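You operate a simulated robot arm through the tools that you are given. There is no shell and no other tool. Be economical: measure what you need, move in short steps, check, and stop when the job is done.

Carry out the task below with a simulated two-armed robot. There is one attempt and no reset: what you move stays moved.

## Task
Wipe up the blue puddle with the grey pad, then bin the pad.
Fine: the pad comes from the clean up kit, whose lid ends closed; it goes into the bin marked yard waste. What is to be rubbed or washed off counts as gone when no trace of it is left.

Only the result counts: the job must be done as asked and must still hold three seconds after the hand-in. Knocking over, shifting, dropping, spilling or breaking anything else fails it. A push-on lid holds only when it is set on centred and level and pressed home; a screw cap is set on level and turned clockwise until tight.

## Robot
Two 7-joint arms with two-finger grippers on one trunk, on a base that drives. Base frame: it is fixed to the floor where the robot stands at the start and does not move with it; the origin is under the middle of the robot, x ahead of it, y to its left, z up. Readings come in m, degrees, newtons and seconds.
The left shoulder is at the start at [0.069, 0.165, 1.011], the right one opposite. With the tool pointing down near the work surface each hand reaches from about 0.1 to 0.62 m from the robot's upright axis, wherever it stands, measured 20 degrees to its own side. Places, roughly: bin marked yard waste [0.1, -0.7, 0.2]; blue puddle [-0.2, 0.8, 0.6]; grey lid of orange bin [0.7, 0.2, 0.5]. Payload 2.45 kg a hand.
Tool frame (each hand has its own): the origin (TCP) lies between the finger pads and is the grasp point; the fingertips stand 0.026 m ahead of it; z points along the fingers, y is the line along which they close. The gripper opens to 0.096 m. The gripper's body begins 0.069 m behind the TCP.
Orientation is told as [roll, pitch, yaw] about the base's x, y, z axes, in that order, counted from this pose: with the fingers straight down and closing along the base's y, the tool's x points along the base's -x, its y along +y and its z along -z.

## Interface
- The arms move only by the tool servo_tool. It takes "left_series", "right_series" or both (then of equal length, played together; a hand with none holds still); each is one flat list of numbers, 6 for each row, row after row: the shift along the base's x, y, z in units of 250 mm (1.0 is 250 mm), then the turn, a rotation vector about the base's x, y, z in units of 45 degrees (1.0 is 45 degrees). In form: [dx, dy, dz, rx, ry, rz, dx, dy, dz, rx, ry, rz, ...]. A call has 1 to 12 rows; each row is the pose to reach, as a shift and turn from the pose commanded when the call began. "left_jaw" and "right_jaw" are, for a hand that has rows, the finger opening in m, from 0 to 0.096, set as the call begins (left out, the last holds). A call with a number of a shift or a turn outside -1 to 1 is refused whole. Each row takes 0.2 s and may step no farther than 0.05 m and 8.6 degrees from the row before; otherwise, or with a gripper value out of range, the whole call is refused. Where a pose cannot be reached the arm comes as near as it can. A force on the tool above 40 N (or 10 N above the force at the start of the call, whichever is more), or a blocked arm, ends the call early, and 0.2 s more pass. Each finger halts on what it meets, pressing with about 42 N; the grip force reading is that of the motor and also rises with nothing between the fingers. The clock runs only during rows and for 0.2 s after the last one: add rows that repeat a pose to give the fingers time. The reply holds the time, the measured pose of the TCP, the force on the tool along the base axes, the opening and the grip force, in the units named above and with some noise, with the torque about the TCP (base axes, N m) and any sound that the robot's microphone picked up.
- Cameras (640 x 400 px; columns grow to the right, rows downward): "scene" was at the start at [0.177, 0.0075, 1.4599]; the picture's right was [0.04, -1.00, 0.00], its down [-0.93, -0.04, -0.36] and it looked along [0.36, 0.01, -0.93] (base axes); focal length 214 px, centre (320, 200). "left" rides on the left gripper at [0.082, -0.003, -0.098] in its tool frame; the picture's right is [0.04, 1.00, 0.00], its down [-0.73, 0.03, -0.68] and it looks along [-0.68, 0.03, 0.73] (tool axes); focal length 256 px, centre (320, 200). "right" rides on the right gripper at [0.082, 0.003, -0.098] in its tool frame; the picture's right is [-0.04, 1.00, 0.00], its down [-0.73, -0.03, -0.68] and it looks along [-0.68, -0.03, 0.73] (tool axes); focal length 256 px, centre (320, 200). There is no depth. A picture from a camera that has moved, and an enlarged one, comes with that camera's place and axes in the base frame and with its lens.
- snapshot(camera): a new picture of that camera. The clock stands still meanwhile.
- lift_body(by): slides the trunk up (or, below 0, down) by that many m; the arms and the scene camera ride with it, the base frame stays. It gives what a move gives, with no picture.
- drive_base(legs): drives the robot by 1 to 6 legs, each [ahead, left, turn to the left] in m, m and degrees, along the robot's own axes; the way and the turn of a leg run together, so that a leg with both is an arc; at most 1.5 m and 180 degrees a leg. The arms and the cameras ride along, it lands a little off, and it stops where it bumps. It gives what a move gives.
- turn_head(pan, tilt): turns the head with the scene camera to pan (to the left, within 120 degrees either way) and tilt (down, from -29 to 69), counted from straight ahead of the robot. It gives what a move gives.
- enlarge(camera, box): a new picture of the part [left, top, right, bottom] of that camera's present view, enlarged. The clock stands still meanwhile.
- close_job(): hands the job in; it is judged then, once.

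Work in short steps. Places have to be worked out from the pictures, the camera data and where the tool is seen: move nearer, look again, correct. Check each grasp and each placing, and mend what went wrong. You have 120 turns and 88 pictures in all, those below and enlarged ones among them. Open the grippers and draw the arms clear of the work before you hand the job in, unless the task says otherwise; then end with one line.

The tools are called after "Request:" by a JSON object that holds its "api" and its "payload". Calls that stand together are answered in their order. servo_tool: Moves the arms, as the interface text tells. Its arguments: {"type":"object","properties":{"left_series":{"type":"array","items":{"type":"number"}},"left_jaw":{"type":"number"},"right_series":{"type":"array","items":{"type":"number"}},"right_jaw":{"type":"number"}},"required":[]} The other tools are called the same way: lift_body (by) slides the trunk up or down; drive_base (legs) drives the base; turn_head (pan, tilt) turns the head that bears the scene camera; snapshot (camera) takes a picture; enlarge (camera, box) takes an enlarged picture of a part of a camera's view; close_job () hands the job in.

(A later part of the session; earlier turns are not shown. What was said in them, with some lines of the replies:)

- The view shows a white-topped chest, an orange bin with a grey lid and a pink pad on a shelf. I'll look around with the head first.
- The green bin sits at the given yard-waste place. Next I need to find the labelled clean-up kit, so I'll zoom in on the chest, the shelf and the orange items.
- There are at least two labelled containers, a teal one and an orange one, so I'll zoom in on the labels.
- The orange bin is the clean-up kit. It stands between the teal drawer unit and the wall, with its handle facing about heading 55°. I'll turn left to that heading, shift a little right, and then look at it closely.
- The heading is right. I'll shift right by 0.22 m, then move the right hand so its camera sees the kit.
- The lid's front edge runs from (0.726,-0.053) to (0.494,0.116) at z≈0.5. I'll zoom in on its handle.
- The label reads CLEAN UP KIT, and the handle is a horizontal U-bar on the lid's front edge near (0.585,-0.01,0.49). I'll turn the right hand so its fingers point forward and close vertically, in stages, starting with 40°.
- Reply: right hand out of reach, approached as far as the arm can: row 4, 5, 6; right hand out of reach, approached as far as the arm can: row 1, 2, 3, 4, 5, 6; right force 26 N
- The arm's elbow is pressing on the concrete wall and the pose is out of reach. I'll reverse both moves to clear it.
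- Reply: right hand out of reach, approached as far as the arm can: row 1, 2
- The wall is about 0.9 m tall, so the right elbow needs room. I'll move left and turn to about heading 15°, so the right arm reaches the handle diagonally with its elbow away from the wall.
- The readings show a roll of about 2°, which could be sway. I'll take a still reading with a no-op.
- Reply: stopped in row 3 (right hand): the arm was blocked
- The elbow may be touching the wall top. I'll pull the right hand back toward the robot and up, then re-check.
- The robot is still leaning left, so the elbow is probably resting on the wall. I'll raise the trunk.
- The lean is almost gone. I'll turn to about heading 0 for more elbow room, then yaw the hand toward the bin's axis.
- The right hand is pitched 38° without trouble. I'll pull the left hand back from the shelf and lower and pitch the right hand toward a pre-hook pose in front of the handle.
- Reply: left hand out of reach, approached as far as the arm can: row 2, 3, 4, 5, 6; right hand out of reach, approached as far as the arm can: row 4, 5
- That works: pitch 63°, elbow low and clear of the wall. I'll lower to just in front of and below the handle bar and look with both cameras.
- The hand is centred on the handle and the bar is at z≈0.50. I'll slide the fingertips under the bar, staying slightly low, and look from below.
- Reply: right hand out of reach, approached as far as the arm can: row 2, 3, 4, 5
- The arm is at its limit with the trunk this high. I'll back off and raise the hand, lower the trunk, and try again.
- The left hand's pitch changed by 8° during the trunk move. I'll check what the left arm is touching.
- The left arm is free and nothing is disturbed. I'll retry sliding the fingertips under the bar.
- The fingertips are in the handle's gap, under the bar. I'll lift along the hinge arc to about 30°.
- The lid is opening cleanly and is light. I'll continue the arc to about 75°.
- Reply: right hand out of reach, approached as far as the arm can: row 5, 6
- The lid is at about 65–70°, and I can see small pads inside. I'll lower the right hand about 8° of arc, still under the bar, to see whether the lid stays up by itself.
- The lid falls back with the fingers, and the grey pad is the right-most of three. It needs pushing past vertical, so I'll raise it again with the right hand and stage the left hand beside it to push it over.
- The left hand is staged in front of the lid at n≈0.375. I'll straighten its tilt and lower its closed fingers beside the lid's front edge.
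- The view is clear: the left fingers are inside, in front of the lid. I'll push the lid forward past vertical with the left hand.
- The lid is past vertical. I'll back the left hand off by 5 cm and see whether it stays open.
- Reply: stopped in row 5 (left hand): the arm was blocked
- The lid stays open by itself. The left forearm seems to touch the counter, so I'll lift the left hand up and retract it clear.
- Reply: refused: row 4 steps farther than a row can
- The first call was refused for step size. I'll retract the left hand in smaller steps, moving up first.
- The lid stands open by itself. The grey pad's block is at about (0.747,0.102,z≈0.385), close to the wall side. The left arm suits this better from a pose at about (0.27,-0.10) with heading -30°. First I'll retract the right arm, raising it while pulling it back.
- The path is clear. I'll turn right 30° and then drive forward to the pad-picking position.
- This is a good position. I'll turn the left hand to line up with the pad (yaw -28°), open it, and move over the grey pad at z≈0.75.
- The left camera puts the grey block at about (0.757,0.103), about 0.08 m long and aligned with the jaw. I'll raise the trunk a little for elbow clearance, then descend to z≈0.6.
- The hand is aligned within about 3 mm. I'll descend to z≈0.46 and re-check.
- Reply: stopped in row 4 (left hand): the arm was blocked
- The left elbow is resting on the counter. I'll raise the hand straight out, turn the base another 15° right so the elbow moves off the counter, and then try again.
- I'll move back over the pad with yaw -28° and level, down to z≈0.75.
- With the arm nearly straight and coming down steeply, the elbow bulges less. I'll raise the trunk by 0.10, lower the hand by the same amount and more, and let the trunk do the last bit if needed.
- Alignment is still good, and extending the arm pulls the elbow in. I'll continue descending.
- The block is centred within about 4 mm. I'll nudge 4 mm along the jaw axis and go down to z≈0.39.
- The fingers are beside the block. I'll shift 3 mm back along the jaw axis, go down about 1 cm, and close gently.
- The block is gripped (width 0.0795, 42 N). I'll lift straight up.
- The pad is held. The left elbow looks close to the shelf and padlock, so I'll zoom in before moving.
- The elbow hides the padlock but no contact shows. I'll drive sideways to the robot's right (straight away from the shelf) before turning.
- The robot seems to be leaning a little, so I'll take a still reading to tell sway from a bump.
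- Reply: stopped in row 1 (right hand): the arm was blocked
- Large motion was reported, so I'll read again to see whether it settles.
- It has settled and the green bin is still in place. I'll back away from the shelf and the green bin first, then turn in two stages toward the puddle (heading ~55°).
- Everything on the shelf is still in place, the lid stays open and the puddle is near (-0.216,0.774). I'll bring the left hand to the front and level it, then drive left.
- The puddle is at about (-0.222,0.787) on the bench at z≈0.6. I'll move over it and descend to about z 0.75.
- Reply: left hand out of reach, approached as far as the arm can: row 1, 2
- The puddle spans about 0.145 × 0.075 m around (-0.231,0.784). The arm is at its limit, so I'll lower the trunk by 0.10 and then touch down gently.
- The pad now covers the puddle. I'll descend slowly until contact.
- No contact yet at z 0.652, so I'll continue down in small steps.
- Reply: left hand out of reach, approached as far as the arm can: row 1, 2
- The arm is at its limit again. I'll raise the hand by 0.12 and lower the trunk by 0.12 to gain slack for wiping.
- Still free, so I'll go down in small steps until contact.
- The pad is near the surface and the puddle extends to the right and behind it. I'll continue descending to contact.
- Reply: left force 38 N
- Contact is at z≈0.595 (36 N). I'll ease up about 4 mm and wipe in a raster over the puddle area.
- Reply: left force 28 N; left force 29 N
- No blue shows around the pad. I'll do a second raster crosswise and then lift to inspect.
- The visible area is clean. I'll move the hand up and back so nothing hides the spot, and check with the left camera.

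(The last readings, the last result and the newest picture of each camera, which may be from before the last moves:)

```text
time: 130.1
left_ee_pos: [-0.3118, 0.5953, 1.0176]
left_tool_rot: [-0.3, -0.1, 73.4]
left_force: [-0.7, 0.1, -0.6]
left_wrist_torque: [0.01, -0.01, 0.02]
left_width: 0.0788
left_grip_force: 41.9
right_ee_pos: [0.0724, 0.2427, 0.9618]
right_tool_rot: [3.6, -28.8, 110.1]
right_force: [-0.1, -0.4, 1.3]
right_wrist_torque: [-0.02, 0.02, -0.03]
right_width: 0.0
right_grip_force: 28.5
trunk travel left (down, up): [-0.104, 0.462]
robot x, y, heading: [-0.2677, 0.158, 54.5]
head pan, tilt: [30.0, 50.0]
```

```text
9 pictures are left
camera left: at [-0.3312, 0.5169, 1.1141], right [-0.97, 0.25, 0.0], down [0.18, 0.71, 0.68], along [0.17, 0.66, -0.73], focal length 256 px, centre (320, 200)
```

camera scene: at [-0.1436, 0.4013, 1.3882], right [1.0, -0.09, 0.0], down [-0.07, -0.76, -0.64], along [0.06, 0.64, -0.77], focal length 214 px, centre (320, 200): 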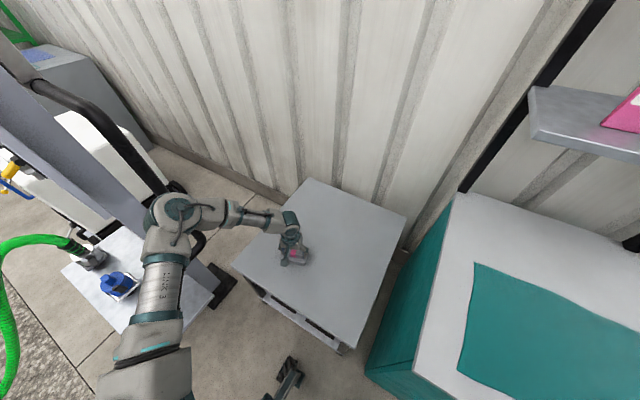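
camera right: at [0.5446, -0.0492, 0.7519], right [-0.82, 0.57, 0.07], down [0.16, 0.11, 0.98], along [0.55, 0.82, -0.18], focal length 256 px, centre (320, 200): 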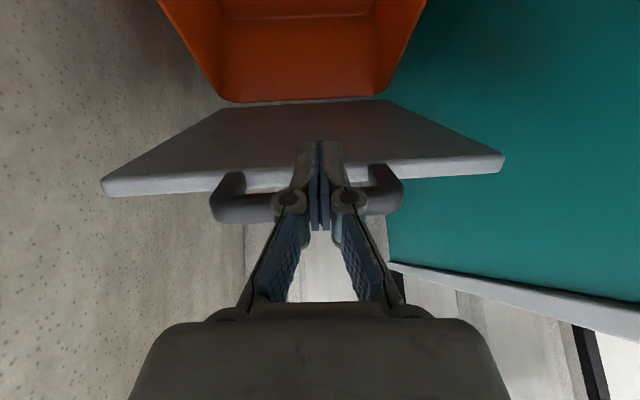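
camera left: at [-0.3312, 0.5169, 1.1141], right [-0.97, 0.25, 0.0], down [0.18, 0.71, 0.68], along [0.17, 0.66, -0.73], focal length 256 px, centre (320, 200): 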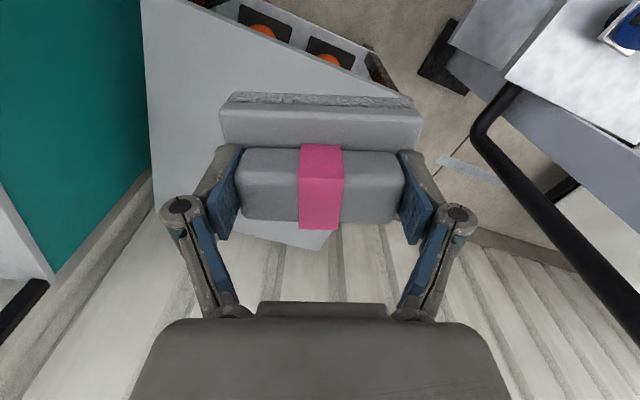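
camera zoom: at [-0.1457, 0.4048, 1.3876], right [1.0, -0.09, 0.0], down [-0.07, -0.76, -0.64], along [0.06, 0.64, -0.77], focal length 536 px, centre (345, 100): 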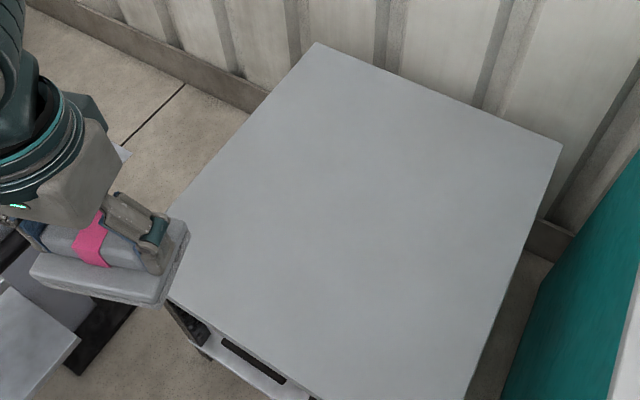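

The bench is clean with no trace left. Now for the bin: I'll raise the trunk so the arms clear the wall, back off, drive right and turn to face the green bin.

Request:
{"api": "lift_body", "payload": {"by": 0.2}}

Request:
{"api": "drive_base", "payload": {"legs": [[-0.12, 0, 0], [0, -0.36, 0], [0, 0, -77], [0, 0, -78]]}}

Request:
{"api": "turn_head", "payload": {"pan": 15, "tilt": 60}}

Request:
{"api": "snapshot", "payload": {"camera": "scene"}}

```text
time: 132.3
left_ee_pos: [-0.3106, 0.5985, 1.2178]
left_tool_rot: [-0.2, 0.0, 73.4]
left_force: [1.0, 0.1, -1.1]
left_wrist_torque: [0.01, 0.04, 0.0]
left_width: 0.0786
left_grip_force: 42.0
right_ee_pos: [0.0734, 0.2434, 1.1612]
right_tool_rot: [3.7, -28.7, 110.1]
right_force: [-0.4, -0.6, -0.3]
right_wrist_torque: [-0.02, 0.01, -0.01]
right_width: 0.0
right_grip_force: 28.5
trunk travel left (down, up): [-0.304, 0.262]
robot x, y, heading: [-0.2723, 0.1583, 54.6]
head pan, tilt: [30.0, 50.0]
```

```text
time: 142.1
left_ee_pos: [0.1707, -0.5253, 1.2185]
left_tool_rot: [-0.2, 0.0, -81.3]
left_force: [0.4, -0.5, 0.0]
left_wrist_torque: [0.03, 0.0, 0.03]
left_width: 0.0789
left_grip_force: 41.7
right_ee_pos: [-0.3292, -0.3679, 1.1612]
right_tool_rot: [3.7, -28.9, -44.7]
right_force: [-0.1, -0.1, -0.7]
right_wrist_torque: [-0.03, 0.01, 0.02]
right_width: 0.0
right_grip_force: 28.7
trunk travel left (down, up): [-0.304, 0.262]
robot x, y, heading: [-0.0522, -0.1431, -99.9]
head pan, tilt: [30.0, 50.0]
```

```text
time: 142.9
left_ee_pos: [0.1695, -0.5234, 1.2205]
left_tool_rot: [-0.3, -0.1, -81.4]
left_force: [0.0, 0.4, -0.2]
left_wrist_torque: [0.01, 0.0, -0.03]
left_width: 0.079
left_grip_force: 42.0
right_ee_pos: [-0.3305, -0.3652, 1.1611]
right_tool_rot: [3.7, -28.9, -44.8]
right_force: [0.8, -0.5, 0.1]
right_wrist_torque: [-0.01, -0.01, 0.02]
right_width: 0.0
right_grip_force: 28.6
trunk travel left (down, up): [-0.304, 0.262]
robot x, y, heading: [-0.0508, -0.1438, -100.2]
head pan, tilt: [15.0, 60.0]
```

```text
8 pictures are left
camera scene: at [-0.0658, -0.2382, 1.5954], right [-1.0, -0.09, -0.01], down [-0.07, 0.86, -0.5], along [0.05, -0.5, -0.87], focal length 214 px, centre (320, 200)
```

scene: 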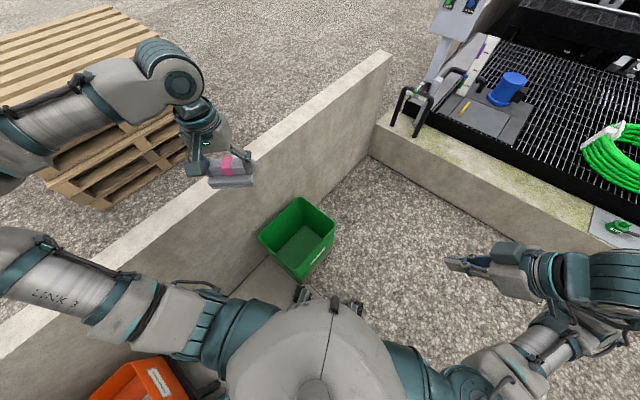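

The green bin's centre is about (0.135,-0.745). I'll extend and lower the left hand over it, with the arm nearly straight so the elbow stays off the wall.

Request:
{"api": "servo_tool", "payload": {"left_series": [-0.03, -0.16, -0.05, 0, 0, 0, -0.06, -0.32, -0.12, 0, 0, 0, -0.09, -0.48, -0.2, 0, 0, 0, -0.12, -0.63, -0.32, 0, 0, 0, -0.14, -0.72, -0.48, 0, 0, 0, -0.14, -0.8, -0.64, 0, 0, 0, -0.14, -0.86, -0.8, 0, 0, 0, -0.14, -0.89, -0.98, 0, 0, 0]}}

Request:
{"api": "servo_tool", "payload": {"left_series": [0, 0, -0.17, 0, 0, 0, 0, 0, -0.34, 0, 0, 0, 0, 0, -0.51, 0, 0, 0, 0, 0, -0.68, 0, 0, 0, 0, 0, -0.85, 0, 0, 0, 0, 0, -1, 0, 0, 0]}}

Request:
{"api": "snapshot", "payload": {"camera": "scene"}}

```text
time: 144.7
left_ee_pos: [0.1418, -0.7474, 0.973]
left_tool_rot: [-0.5, 0.0, -81.3]
left_force: [-0.6, 0.2, -0.9]
left_wrist_torque: [-0.02, 0.03, -0.02]
left_width: 0.0788
left_grip_force: 41.7
right_ee_pos: [-0.3237, -0.3668, 1.1611]
right_tool_rot: [3.4, -28.7, -44.6]
right_force: [0.2, 0.3, -0.3]
right_wrist_torque: [0.02, 0.02, -0.02]
right_width: 0.0004
right_grip_force: 28.6
trunk travel left (down, up): [-0.304, 0.262]
robot x, y, heading: [-0.055, -0.1449, -99.9]
head pan, tilt: [15.0, 60.0]
```

```text
time: 146.1
left_ee_pos: [0.1675, -0.7146, 0.7692]
left_tool_rot: [-0.7, 0.0, -81.4]
left_force: [-0.2, -0.2, -0.8]
left_wrist_torque: [0.04, 0.03, 0.04]
left_width: 0.0788
left_grip_force: 42.2
left hand out of reach, approached as far as the arm can: row 4, 5, 6
right_ee_pos: [-0.3237, -0.3663, 1.1618]
right_tool_rot: [3.4, -28.6, -44.6]
right_force: [0.1, -0.1, -0.6]
right_wrist_torque: [0.04, -0.01, 0.01]
right_width: 0.0002
right_grip_force: 28.8
trunk travel left (down, up): [-0.304, 0.262]
robot x, y, heading: [-0.0476, -0.145, -100.1]
head pan, tilt: [15.0, 60.0]
```

```text
7 pictures are left
camera scene: at [-0.0532, -0.2412, 1.5954], right [-1.0, -0.09, 0.0], down [-0.07, 0.86, -0.5], along [0.04, -0.49, -0.87], focal length 214 px, centre (320, 200)
```

scene: 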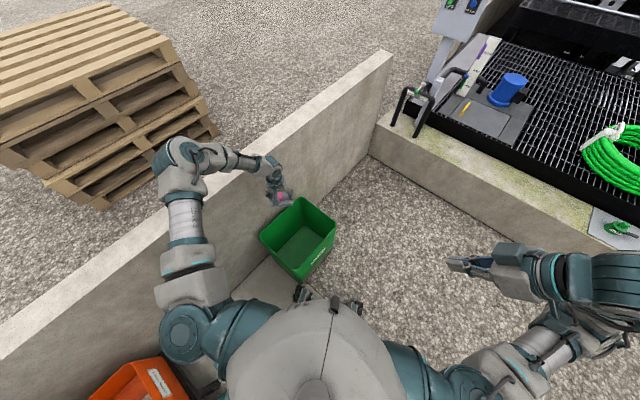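

The hand is at its limit and slightly off-centre. The elbow is well above the wall, so I'll lower the trunk by 0.10 and re-centre the pad over the bin.

Request:
{"api": "lift_body", "payload": {"by": -0.1}}

Request:
{"api": "servo_tool", "payload": {"left_series": [0, 0, 0.1, 0, 0, 0, 0, 0, 0.25, 0, 0, 0, 0, 0, 0.25, 0, 0, 0]}}

```text
time: 147.4
left_ee_pos: [0.1629, -0.7129, 0.6724]
left_tool_rot: [-0.6, -0.2, -81.3]
left_force: [0.2, 0.1, 0.1]
left_wrist_torque: [-0.02, -0.01, -0.01]
left_width: 0.0785
left_grip_force: 42.3
right_ee_pos: [-0.3233, -0.3648, 1.0621]
right_tool_rot: [3.3, -28.8, -44.5]
right_force: [0.2, 0.6, -0.4]
right_wrist_torque: [0.03, -0.02, -0.02]
right_width: 0.0
right_grip_force: 28.3
trunk travel left (down, up): [-0.204, 0.362]
robot x, y, heading: [-0.0534, -0.1425, -99.9]
head pan, tilt: [15.0, 60.0]
```

```text
time: 148.2
left_ee_pos: [0.1637, -0.7156, 0.734]
left_tool_rot: [-0.5, 0.1, -81.3]
left_force: [0.3, -0.3, -0.3]
left_wrist_torque: [0.01, 0.01, 0.02]
left_width: 0.0788
left_grip_force: 42.7
right_ee_pos: [-0.323, -0.3668, 1.0619]
right_tool_rot: [3.4, -28.5, -44.6]
right_force: [0.0, -0.3, 0.1]
right_wrist_torque: [0.03, -0.03, 0.02]
right_width: 0.0002
right_grip_force: 28.1
trunk travel left (down, up): [-0.204, 0.362]
robot x, y, heading: [-0.0536, -0.1435, -99.8]
head pan, tilt: [15.0, 60.0]
```

I'll re-centre over the bin and lower a little.

Request:
{"api": "servo_tool", "payload": {"left_series": [-0.11, -0.12, 0, 0, 0, 0, -0.11, -0.12, -0.12, 0, 0, 0, -0.11, -0.12, -0.2, 0, 0, 0]}}

Request:
{"api": "enlarge", "payload": {"camera": "scene", "box": [200, 120, 400, 320]}}

```text
time: 149.0
left_ee_pos: [0.1352, -0.7439, 0.6809]
left_tool_rot: [-0.7, 0.1, -81.3]
left_force: [-0.4, 0.2, -0.3]
left_wrist_torque: [0.01, 0.01, 0.01]
left_width: 0.0786
left_grip_force: 42.4
right_ee_pos: [-0.3227, -0.3651, 1.0626]
right_tool_rot: [3.2, -28.6, -44.5]
right_force: [0.2, 0.5, 0.1]
right_wrist_torque: [0.04, 0.0, -0.03]
right_width: 0.0
right_grip_force: 28.1
trunk travel left (down, up): [-0.204, 0.362]
robot x, y, heading: [-0.0525, -0.1422, -100.1]
head pan, tilt: [15.0, 60.0]
```

```text
2.00 times, centred on (300, 220) of scene
camera zoom: at [-0.0662, -0.3113, 1.4913], right [-1.0, -0.09, 0.0], down [-0.07, 0.87, -0.5], along [0.04, -0.49, -0.87], focal length 429 px, centre (360, 160)
```

zoom: 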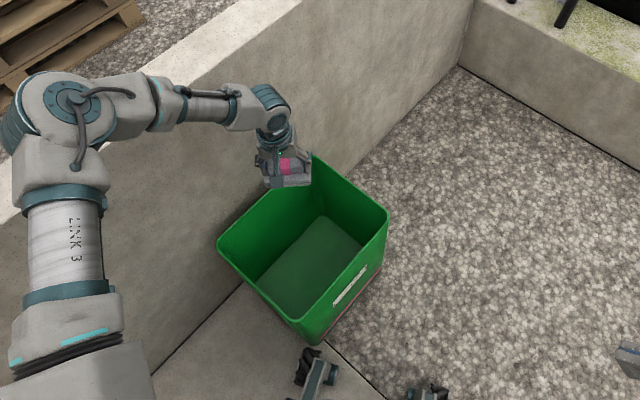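

The bin's centre is closer to (0.135,-0.717). I'll shift 2.5 cm and release.

Request:
{"api": "servo_tool", "payload": {"left_series": [0, 0.1, 0, 0, 0, 0, 0, 0.1, 0, 0, 0, 0]}}

Request:
{"api": "servo_tool", "payload": {"left_series": [0, 0, 0, 0, 0, 0, 0, 0, 0, 0, 0, 0, 0, 0, 0, 0, 0, 0, 0, 0, 0, 0, 0, 0, 0, 0, 0.1, 0, 0, 0, 0, 0, 0.25, 0, 0, 0], "left_jaw": 0.096}}

Request:
{"api": "enlarge", "payload": {"camera": "scene", "box": [240, 160, 380, 300]}}

```text
time: 149.6
left_ee_pos: [0.135, -0.7185, 0.6824]
left_tool_rot: [-0.6, 0.0, -81.3]
left_force: [0.3, -0.5, -0.5]
left_wrist_torque: [-0.01, 0.01, -0.01]
left_width: 0.0789
left_grip_force: 41.8
right_ee_pos: [-0.3241, -0.3667, 1.0621]
right_tool_rot: [3.4, -28.6, -44.7]
right_force: [0.5, 0.5, 0.3]
right_wrist_torque: [-0.03, 0.0, -0.05]
right_width: 0.0
right_grip_force: 28.6
trunk travel left (down, up): [-0.204, 0.362]
robot x, y, heading: [-0.0501, -0.1442, -99.9]
head pan, tilt: [15.0, 60.0]
```

```text
time: 151.0
left_ee_pos: [0.135, -0.7181, 0.748]
left_tool_rot: [-0.5, 0.1, -81.3]
left_force: [-0.3, -0.1, 0.1]
left_wrist_torque: [-0.03, -0.02, 0.0]
left_width: 0.0962
left_grip_force: 0.1
right_ee_pos: [-0.3233, -0.3656, 1.0631]
right_tool_rot: [3.3, -28.6, -44.5]
right_force: [0.6, -0.5, 0.4]
right_wrist_torque: [-0.01, 0.01, -0.03]
right_width: 0.0
right_grip_force: 28.9
trunk travel left (down, up): [-0.204, 0.362]
robot x, y, heading: [-0.0528, -0.1433, -100.0]
head pan, tilt: [15.0, 60.0]
```

```text
2.86 times, centred on (310, 230) of scene
camera zoom: at [-0.0664, -0.3094, 1.4916], right [-1.0, -0.09, 0.0], down [-0.07, 0.86, -0.5], along [0.04, -0.5, -0.87], focal length 613 px, centre (349, 114)
```

zoom: 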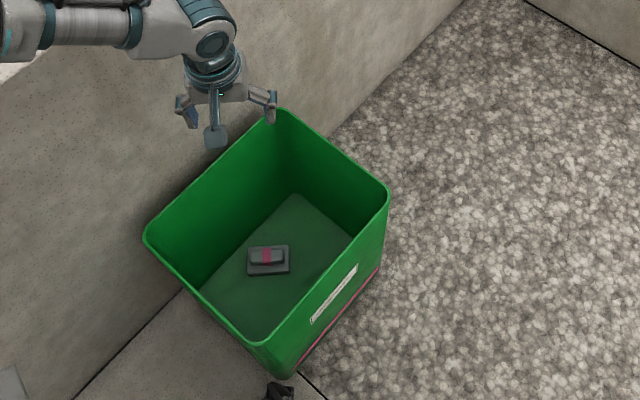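

The pad is in the green bin. Next I'll close the lid: retract the left hand upward, turn to heading -30° and drive to the spot where the left arm reaches the kit.

Request:
{"api": "lift_body", "payload": {"by": 0.06}}

Request:
{"api": "servo_tool", "payload": {"left_series": [0, 0.03, 0.18, 0, 0, 0, 0, 0.06, 0.36, 0, 0, 0, 0, 0.15, 0.52, 0, 0, 0, 0, 0.25, 0.66, 0, 0, 0, 0.02, 0.38, 0.8, 0, 0, 0, 0.04, 0.53, 0.92, 0, 0, 0, 0.06, 0.7, 1, 0, 0, 0]}}

Request:
{"api": "drive_base", "payload": {"legs": [[0, 0, 70], [0.256, 0.197, 0]]}}

Request:
{"api": "servo_tool", "payload": {"left_series": [0, 0, 0, 0, 0, 0, 0, 0, 0, 0, 0, 0]}}

```text
time: 152.0
left_ee_pos: [0.1371, -0.7191, 0.8052]
left_tool_rot: [-0.7, 0.1, -81.3]
left_force: [-0.3, -0.7, 0.4]
left_wrist_torque: [0.0, 0.01, 0.0]
left_width: 0.0958
left_grip_force: 0.0
right_ee_pos: [-0.3245, -0.3657, 1.1218]
right_tool_rot: [3.4, -28.4, -44.6]
right_force: [-0.3, -0.6, -0.5]
right_wrist_torque: [0.03, 0.01, -0.01]
right_width: 0.0
right_grip_force: 28.3
trunk travel left (down, up): [-0.264, 0.302]
robot x, y, heading: [-0.0502, -0.1451, -100.1]
head pan, tilt: [15.0, 60.0]
```

```text
time: 153.6
left_ee_pos: [0.1501, -0.5395, 1.0572]
left_tool_rot: [-0.6, 0.0, -81.3]
left_force: [0.0, 0.3, -0.2]
left_wrist_torque: [-0.05, 0.02, 0.04]
left_width: 0.0961
left_grip_force: 0.0
right_ee_pos: [-0.3222, -0.3645, 1.1234]
right_tool_rot: [3.2, -28.6, -44.5]
right_force: [0.6, -0.5, 0.5]
right_wrist_torque: [-0.01, 0.0, -0.01]
right_width: 0.0003
right_grip_force: 28.6
trunk travel left (down, up): [-0.264, 0.302]
robot x, y, heading: [-0.048, -0.1463, -100.2]
head pan, tilt: [15.0, 60.0]
```

```text
time: 158.8
left_ee_pos: [0.7185, -0.0465, 1.0549]
left_tool_rot: [-1.1, 0.3, -12.2]
left_force: [0.8, -0.2, -0.2]
left_wrist_torque: [0.0, 0.0, -0.03]
left_width: 0.096
left_grip_force: 0.1
right_ee_pos: [0.3854, -0.4256, 1.1237]
right_tool_rot: [2.7, -28.3, 24.8]
right_force: [0.8, -1.1, 0.5]
right_wrist_torque: [-0.05, -0.01, 0.02]
right_width: 0.0
right_grip_force: 29.0
trunk travel left (down, up): [-0.264, 0.302]
robot x, y, heading: [0.2736, -0.0961, -30.7]
head pan, tilt: [15.0, 60.0]
```

```text
time: 159.6
left_ee_pos: [0.709, -0.0549, 1.0556]
left_tool_rot: [-0.8, 0.0, -12.5]
left_force: [-0.6, 0.7, -0.5]
left_wrist_torque: [0.0, 0.03, -0.01]
left_width: 0.0961
left_grip_force: 0.0
right_ee_pos: [0.375, -0.4336, 1.1239]
right_tool_rot: [2.9, -28.2, 24.4]
right_force: [0.3, -0.5, 0.7]
right_wrist_torque: [-0.04, 0.02, -0.03]
right_width: 0.0
right_grip_force: 28.1
trunk travel left (down, up): [-0.264, 0.302]
robot x, y, heading: [0.2681, -0.1069, -30.7]
head pan, tilt: [15.0, 60.0]
stopped in row 2 (left hand): the arm was blocked; the commanded pose is now the measured one
```

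I'll move the left hand toward the raised handle in two stages, turning to yaw -35° so the jaw closes along the lid's swing, and then look.

Request:
{"api": "servo_tool", "payload": {"left_series": [0.02, 0.13, 0, 0, 0, -0.1, 0.05, 0.27, 0, 0, 0, -0.2, 0.08, 0.41, 0, 0, 0, -0.3, 0.1, 0.55, 0, 0, 0, -0.4, 0.12, 0.68, 0, 0, 0, -0.5]}}

Request:
{"api": "servo_tool", "payload": {"left_series": [0.04, 0.14, 0, 0, 0, 0, 0.08, 0.28, -0.05, 0, 0, 0, 0.12, 0.42, -0.1, 0, 0, 0, 0.16, 0.56, -0.15, 0, 0, 0, 0.17, 0.67, -0.2, 0, 0, 0]}}

Request:
{"api": "snapshot", "payload": {"camera": "left"}}

```text
time: 160.8
left_ee_pos: [0.7523, 0.1427, 1.0456]
left_tool_rot: [-2.0, -0.2, -34.8]
left_force: [-1.0, 1.3, 0.7]
left_wrist_torque: [-0.07, -0.12, 0.02]
left_width: 0.0961
left_grip_force: 0.0
right_ee_pos: [0.3889, -0.4046, 1.1298]
right_tool_rot: [1.8, -27.3, 25.1]
right_force: [-0.8, 0.1, 0.2]
right_wrist_torque: [-0.05, -0.04, -0.02]
right_width: 0.0
right_grip_force: 28.8
trunk travel left (down, up): [-0.264, 0.302]
robot x, y, heading: [0.2708, -0.1027, -30.9]
head pan, tilt: [15.0, 60.0]
```

```text
time: 162.0
left_ee_pos: [0.7732, 0.274, 1.0147]
left_tool_rot: [-0.1, -0.1, -34.9]
left_force: [-0.5, -0.1, 0.6]
left_wrist_torque: [-0.03, 0.04, 0.0]
left_width: 0.0963
left_grip_force: 0.1
right_ee_pos: [0.3678, -0.4441, 1.1224]
right_tool_rot: [3.3, -28.5, 24.0]
right_force: [0.0, 0.4, -0.2]
right_wrist_torque: [0.02, 0.01, 0.0]
right_width: 0.0
right_grip_force: 27.8
trunk travel left (down, up): [-0.264, 0.302]
robot x, y, heading: [0.2616, -0.107, -31.0]
head pan, tilt: [15.0, 60.0]
```

```text
4 pictures are left
camera left: at [0.706, 0.3188, 1.1123], right [0.54, 0.84, 0.0], down [0.62, -0.39, 0.68], along [0.57, -0.37, -0.73], focal length 256 px, centre (320, 200)
```

left: 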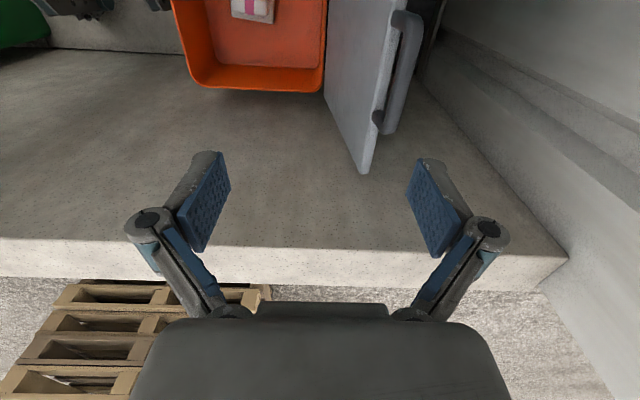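

The bar is centred at about (0.824,0.348,z≈0.82), as predicted. I'll move above it, straddle it with the open jaw, and partly close.

Request:
{"api": "servo_tool", "payload": {"left_series": [0.07, 0.1, -0.05, 0, 0, 0, 0.14, 0.2, -0.1, 0, 0, 0, 0.204, 0.296, -0.18, 0, 0, 0, 0.204, 0.296, -0.36, 0, 0, 0, 0.204, 0.296, -0.54, 0, 0, 0, 0.204, 0.296, -0.72, 0, 0, 0, 0.204, 0.296, -0.75, 0, 0, 0]}}

Request:
{"api": "snapshot", "payload": {"camera": "left"}}

```text
time: 163.6
left_ee_pos: [0.8378, 0.366, 0.8159]
left_tool_rot: [-1.5, -0.4, -35.0]
left_force: [1.2, -0.3, 0.4]
left_wrist_torque: [0.01, 0.04, -0.02]
left_width: 0.0966
left_grip_force: 0.0
right_ee_pos: [0.3807, -0.4218, 1.1253]
right_tool_rot: [2.5, -28.0, 24.9]
right_force: [-0.6, -0.7, -0.3]
right_wrist_torque: [0.0, -0.03, 0.01]
right_width: 0.0001
right_grip_force: 28.0
trunk travel left (down, up): [-0.264, 0.302]
robot x, y, heading: [0.269, -0.1054, -30.9]
head pan, tilt: [15.0, 60.0]
stopped in row 7 (left hand): the force on the tool passed its limit at 50 N (the readings are from after the stop); the commanded pose is now the measured one
```

```text
3 pictures are left
camera left: at [0.7705, 0.412, 0.9131], right [0.54, 0.84, -0.03], down [0.63, -0.38, 0.68], along [0.56, -0.38, -0.73], focal length 256 px, centre (320, 200)
```

left: 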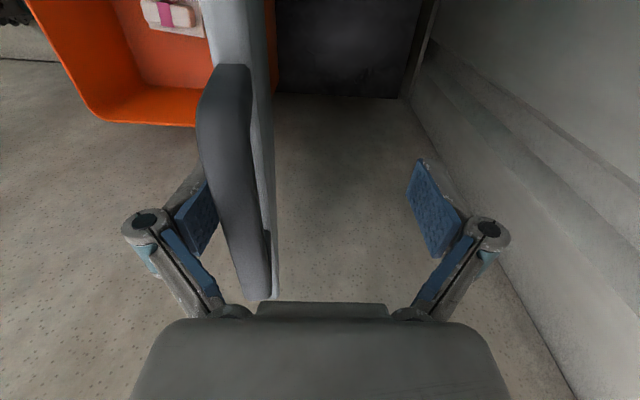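

The lid is between the fingers, with the rear one behind it. I'll shift 3 cm back to centre, narrow the jaw to 0.045, and pull the lid forward along its arc to about 60°.

Request:
{"api": "servo_tool", "payload": {"left_series": [-0.034, -0.05, 0, 0, 0, 0, -0.068, -0.1, 0, 0, 0, 0, -0.068, -0.1, 0, 0, 0, 0]}}

Request:
{"api": "servo_tool", "payload": {"left_series": [0, 0, 0, 0, 0, 0, 0, 0, 0, 0, 0, 0, -0.091, -0.131, 0.02, 0, 0, 0, -0.182, -0.262, 0.036, 0, 0, 0, -0.285, -0.41, 0.024, 0, 0, 0, -0.385, -0.554, -0.012, 0, 0, 0, -0.483, -0.695, -0.068, 0, 0, 0, -0.576, -0.828, -0.148, 0, 0, 0], "left_jaw": 0.045}}

Request:
{"api": "snapshot", "payload": {"camera": "left"}}

```text
time: 164.4
left_ee_pos: [0.8201, 0.3412, 0.8152]
left_tool_rot: [-1.6, -0.3, -34.9]
left_force: [0.1, 0.0, 0.0]
left_wrist_torque: [-0.02, -0.02, 0.01]
left_width: 0.0961
left_grip_force: 0.0
right_ee_pos: [0.3814, -0.421, 1.1261]
right_tool_rot: [2.4, -28.0, 24.9]
right_force: [0.3, 0.0, -0.4]
right_wrist_torque: [0.04, 0.0, -0.02]
right_width: 0.0
right_grip_force: 28.7
trunk travel left (down, up): [-0.264, 0.302]
robot x, y, heading: [0.2681, -0.105, -30.8]
head pan, tilt: [15.0, 60.0]
```

```text
time: 166.2
left_ee_pos: [0.675, 0.135, 0.779]
left_tool_rot: [-1.5, -0.3, -35.0]
left_force: [0.5, -1.3, -0.6]
left_wrist_torque: [0.05, -0.01, -0.03]
left_width: 0.046
left_grip_force: 0.3
right_ee_pos: [0.3813, -0.4208, 1.1263]
right_tool_rot: [2.5, -28.0, 24.8]
right_force: [-0.2, -0.8, -0.1]
right_wrist_torque: [-0.01, 0.0, -0.02]
right_width: 0.0
right_grip_force: 28.8
trunk travel left (down, up): [-0.264, 0.302]
robot x, y, heading: [0.2694, -0.1055, -30.9]
head pan, tilt: [15.0, 60.0]
```

```text
2 pictures are left
camera left: at [0.6083, 0.1804, 0.8755], right [0.54, 0.84, -0.03], down [0.63, -0.38, 0.68], along [0.56, -0.38, -0.73], focal length 256 px, centre (320, 200)
```

left: 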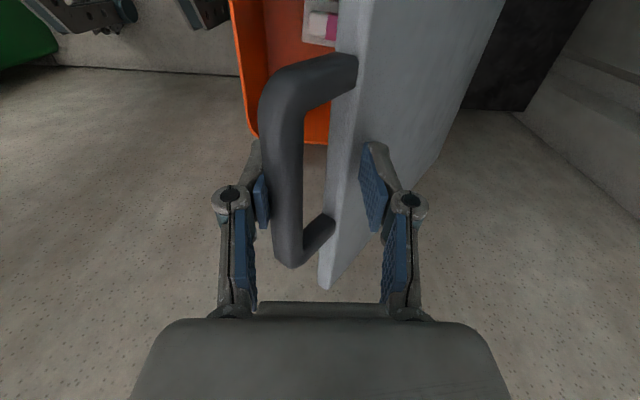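

The lid is at about 55–60°, leaning on the front finger. I'll follow it down to about 20°, keeping the rear finger just above the lid.

Request:
{"api": "servo_tool", "payload": {"left_series": [-0.052, -0.075, -0.1, 0, 0, 0, -0.131, -0.189, -0.22, 0, 0, 0, -0.198, -0.285, -0.336, 0, 0, 0, -0.253, -0.364, -0.472, 0, 0, 0, -0.285, -0.41, -0.588, 0, 0, 0]}}

```text
time: 167.4
left_ee_pos: [0.6036, 0.0303, 0.6341]
left_tool_rot: [-1.5, -0.2, -34.9]
left_force: [-7.8, -5.3, 1.1]
left_wrist_torque: [0.01, 0.13, -0.14]
left_width: 0.0483
left_grip_force: 2.0
right_ee_pos: [0.378, -0.4248, 1.1255]
right_tool_rot: [2.6, -28.1, 24.7]
right_force: [-0.1, 0.3, 0.5]
right_wrist_torque: [-0.01, 0.0, -0.01]
right_width: 0.0001
right_grip_force: 28.8
trunk travel left (down, up): [-0.264, 0.302]
robot x, y, heading: [0.2729, -0.1036, -30.9]
head pan, tilt: [15.0, 60.0]
```

The lid is nearly down with a light wedge between the fingers. I'll open the jaw to let it drop the last bit, and raise the hand.

Request:
{"api": "servo_tool", "payload": {"left_series": [0, 0, 0, 0, 0, 0, 0, 0, 0, 0, 0, 0, 0, 0, 0.05, 0, 0, 0, 0, 0, 0.2, 0, 0, 0, 0, 0, 0.38, 0, 0, 0, 0, 0, 0.56, 0, 0, 0], "left_jaw": 0.096}}

Request:
{"api": "snapshot", "payload": {"camera": "left"}}

```text
time: 168.8
left_ee_pos: [0.6434, 0.0221, 0.7506]
left_tool_rot: [-1.6, -0.1, -35.0]
left_force: [0.2, 0.1, -0.6]
left_wrist_torque: [0.01, 0.04, -0.05]
left_width: 0.096
left_grip_force: 0.0
left hand out of reach, approached as far as the arm can: row 5, 6
right_ee_pos: [0.3815, -0.4217, 1.1273]
right_tool_rot: [2.6, -28.0, 24.8]
right_force: [-0.1, 0.0, -0.2]
right_wrist_torque: [0.0, 0.01, 0.01]
right_width: 0.0
right_grip_force: 28.9
trunk travel left (down, up): [-0.264, 0.302]
robot x, y, heading: [0.268, -0.1047, -31.1]
head pan, tilt: [15.0, 60.0]
```

```text
1 pictures are left
camera left: at [0.5775, 0.0685, 0.8483], right [0.54, 0.84, -0.03], down [0.63, -0.38, 0.68], along [0.56, -0.38, -0.73], focal length 256 px, centre (320, 200)
```

left: 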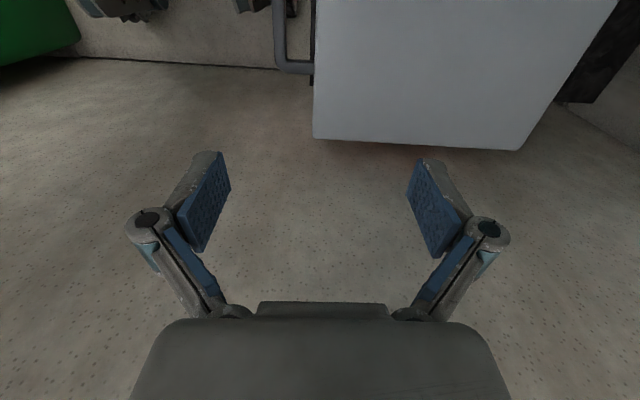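

The lid's front corner projects exactly to its closed position. I'll draw the left arm up and clear, then take a final look.

Request:
{"api": "servo_tool", "payload": {"left_series": [0.05, -0.06, 0.15, 0, 0, 0, 0.1, -0.12, 0.3, 0, 0, 0, 0.15, -0.18, 0.47, 0, 0, 0, 0.2, -0.24, 0.64, 0, 0, 0, 0.24, -0.3, 0.8, 0, 0, 0, 0.26, -0.32, 0.98, 0, 0, 0]}}

Request:
{"api": "turn_head", "payload": {"pan": 60, "tilt": 58}}

Request:
{"api": "snapshot", "payload": {"camera": "scene"}}

```text
time: 170.2
left_ee_pos: [0.7085, -0.0573, 0.9964]
left_tool_rot: [-1.4, -0.2, -35.0]
left_force: [-0.7, 0.8, -0.2]
left_wrist_torque: [0.01, 0.0, -0.01]
left_width: 0.0959
left_grip_force: 0.1
right_ee_pos: [0.3796, -0.4217, 1.1269]
right_tool_rot: [2.4, -28.1, 24.8]
right_force: [-0.2, -0.7, 0.0]
right_wrist_torque: [0.01, 0.0, 0.01]
right_width: 0.0
right_grip_force: 28.6
trunk travel left (down, up): [-0.264, 0.302]
robot x, y, heading: [0.2711, -0.1066, -30.9]
head pan, tilt: [15.0, 60.0]
```

```text
time: 171.3
left_ee_pos: [0.7098, -0.0552, 0.9944]
left_tool_rot: [-1.6, -0.2, -35.0]
left_force: [0.4, -0.2, 1.0]
left_wrist_torque: [0.01, -0.02, -0.05]
left_width: 0.0962
left_grip_force: 0.1
right_ee_pos: [0.3816, -0.4221, 1.1266]
right_tool_rot: [2.5, -28.1, 24.8]
right_force: [-0.4, -0.4, 0.1]
right_wrist_torque: [-0.01, 0.02, 0.0]
right_width: 0.0001
right_grip_force: 28.2
trunk travel left (down, up): [-0.264, 0.302]
robot x, y, heading: [0.271, -0.102, -30.9]
head pan, tilt: [60.0, 58.0]
```

```text
0 pictures are left
camera scene: at [0.3749, -0.0979, 1.5571], right [0.49, -0.87, 0.0], down [-0.74, -0.41, -0.53], along [0.46, 0.26, -0.85], focal length 214 px, centre (320, 200)
```

scene: 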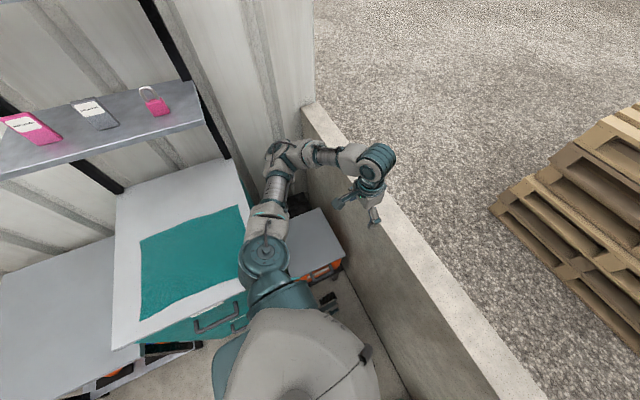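

The lid is closed, the bench is clean, the shelf items are in place and the pad is in the bin. I'll open the right gripper and hand in.

Request:
{"api": "servo_tool", "payload": {"right_series": [0, 0, 0, 0, 0, 0, 0, 0, 0, 0, 0, 0, 0, 0, 0, 0, 0, 0, 0, 0, 0, 0, 0, 0], "right_jaw": 0.096}}

Request:
{"api": "close_job", "payload": {}}

```text
time: 172.3
left_ee_pos: [0.7092, -0.0556, 0.9958]
left_tool_rot: [-1.4, -0.2, -34.9]
left_force: [0.3, 0.6, 0.7]
left_wrist_torque: [0.01, -0.01, 0.03]
left_width: 0.096
left_grip_force: 0.1
right_ee_pos: [0.3803, -0.4222, 1.1257]
right_tool_rot: [2.6, -28.0, 24.7]
right_force: [-0.3, 0.6, 0.4]
right_wrist_torque: [0.03, -0.01, 0.02]
right_width: 0.096
right_grip_force: 0.2
trunk travel left (down, up): [-0.264, 0.302]
robot x, y, heading: [0.2675, -0.104, -31.0]
head pan, tilt: [60.0, 58.0]
```

```text
The job is handed in.
```

I wiped up the blue puddle with the grey pad, dropped the pad in the green bin at the yard-waste position (I didn't read its label), and closed the clean up kit's lid; the job is handed in.
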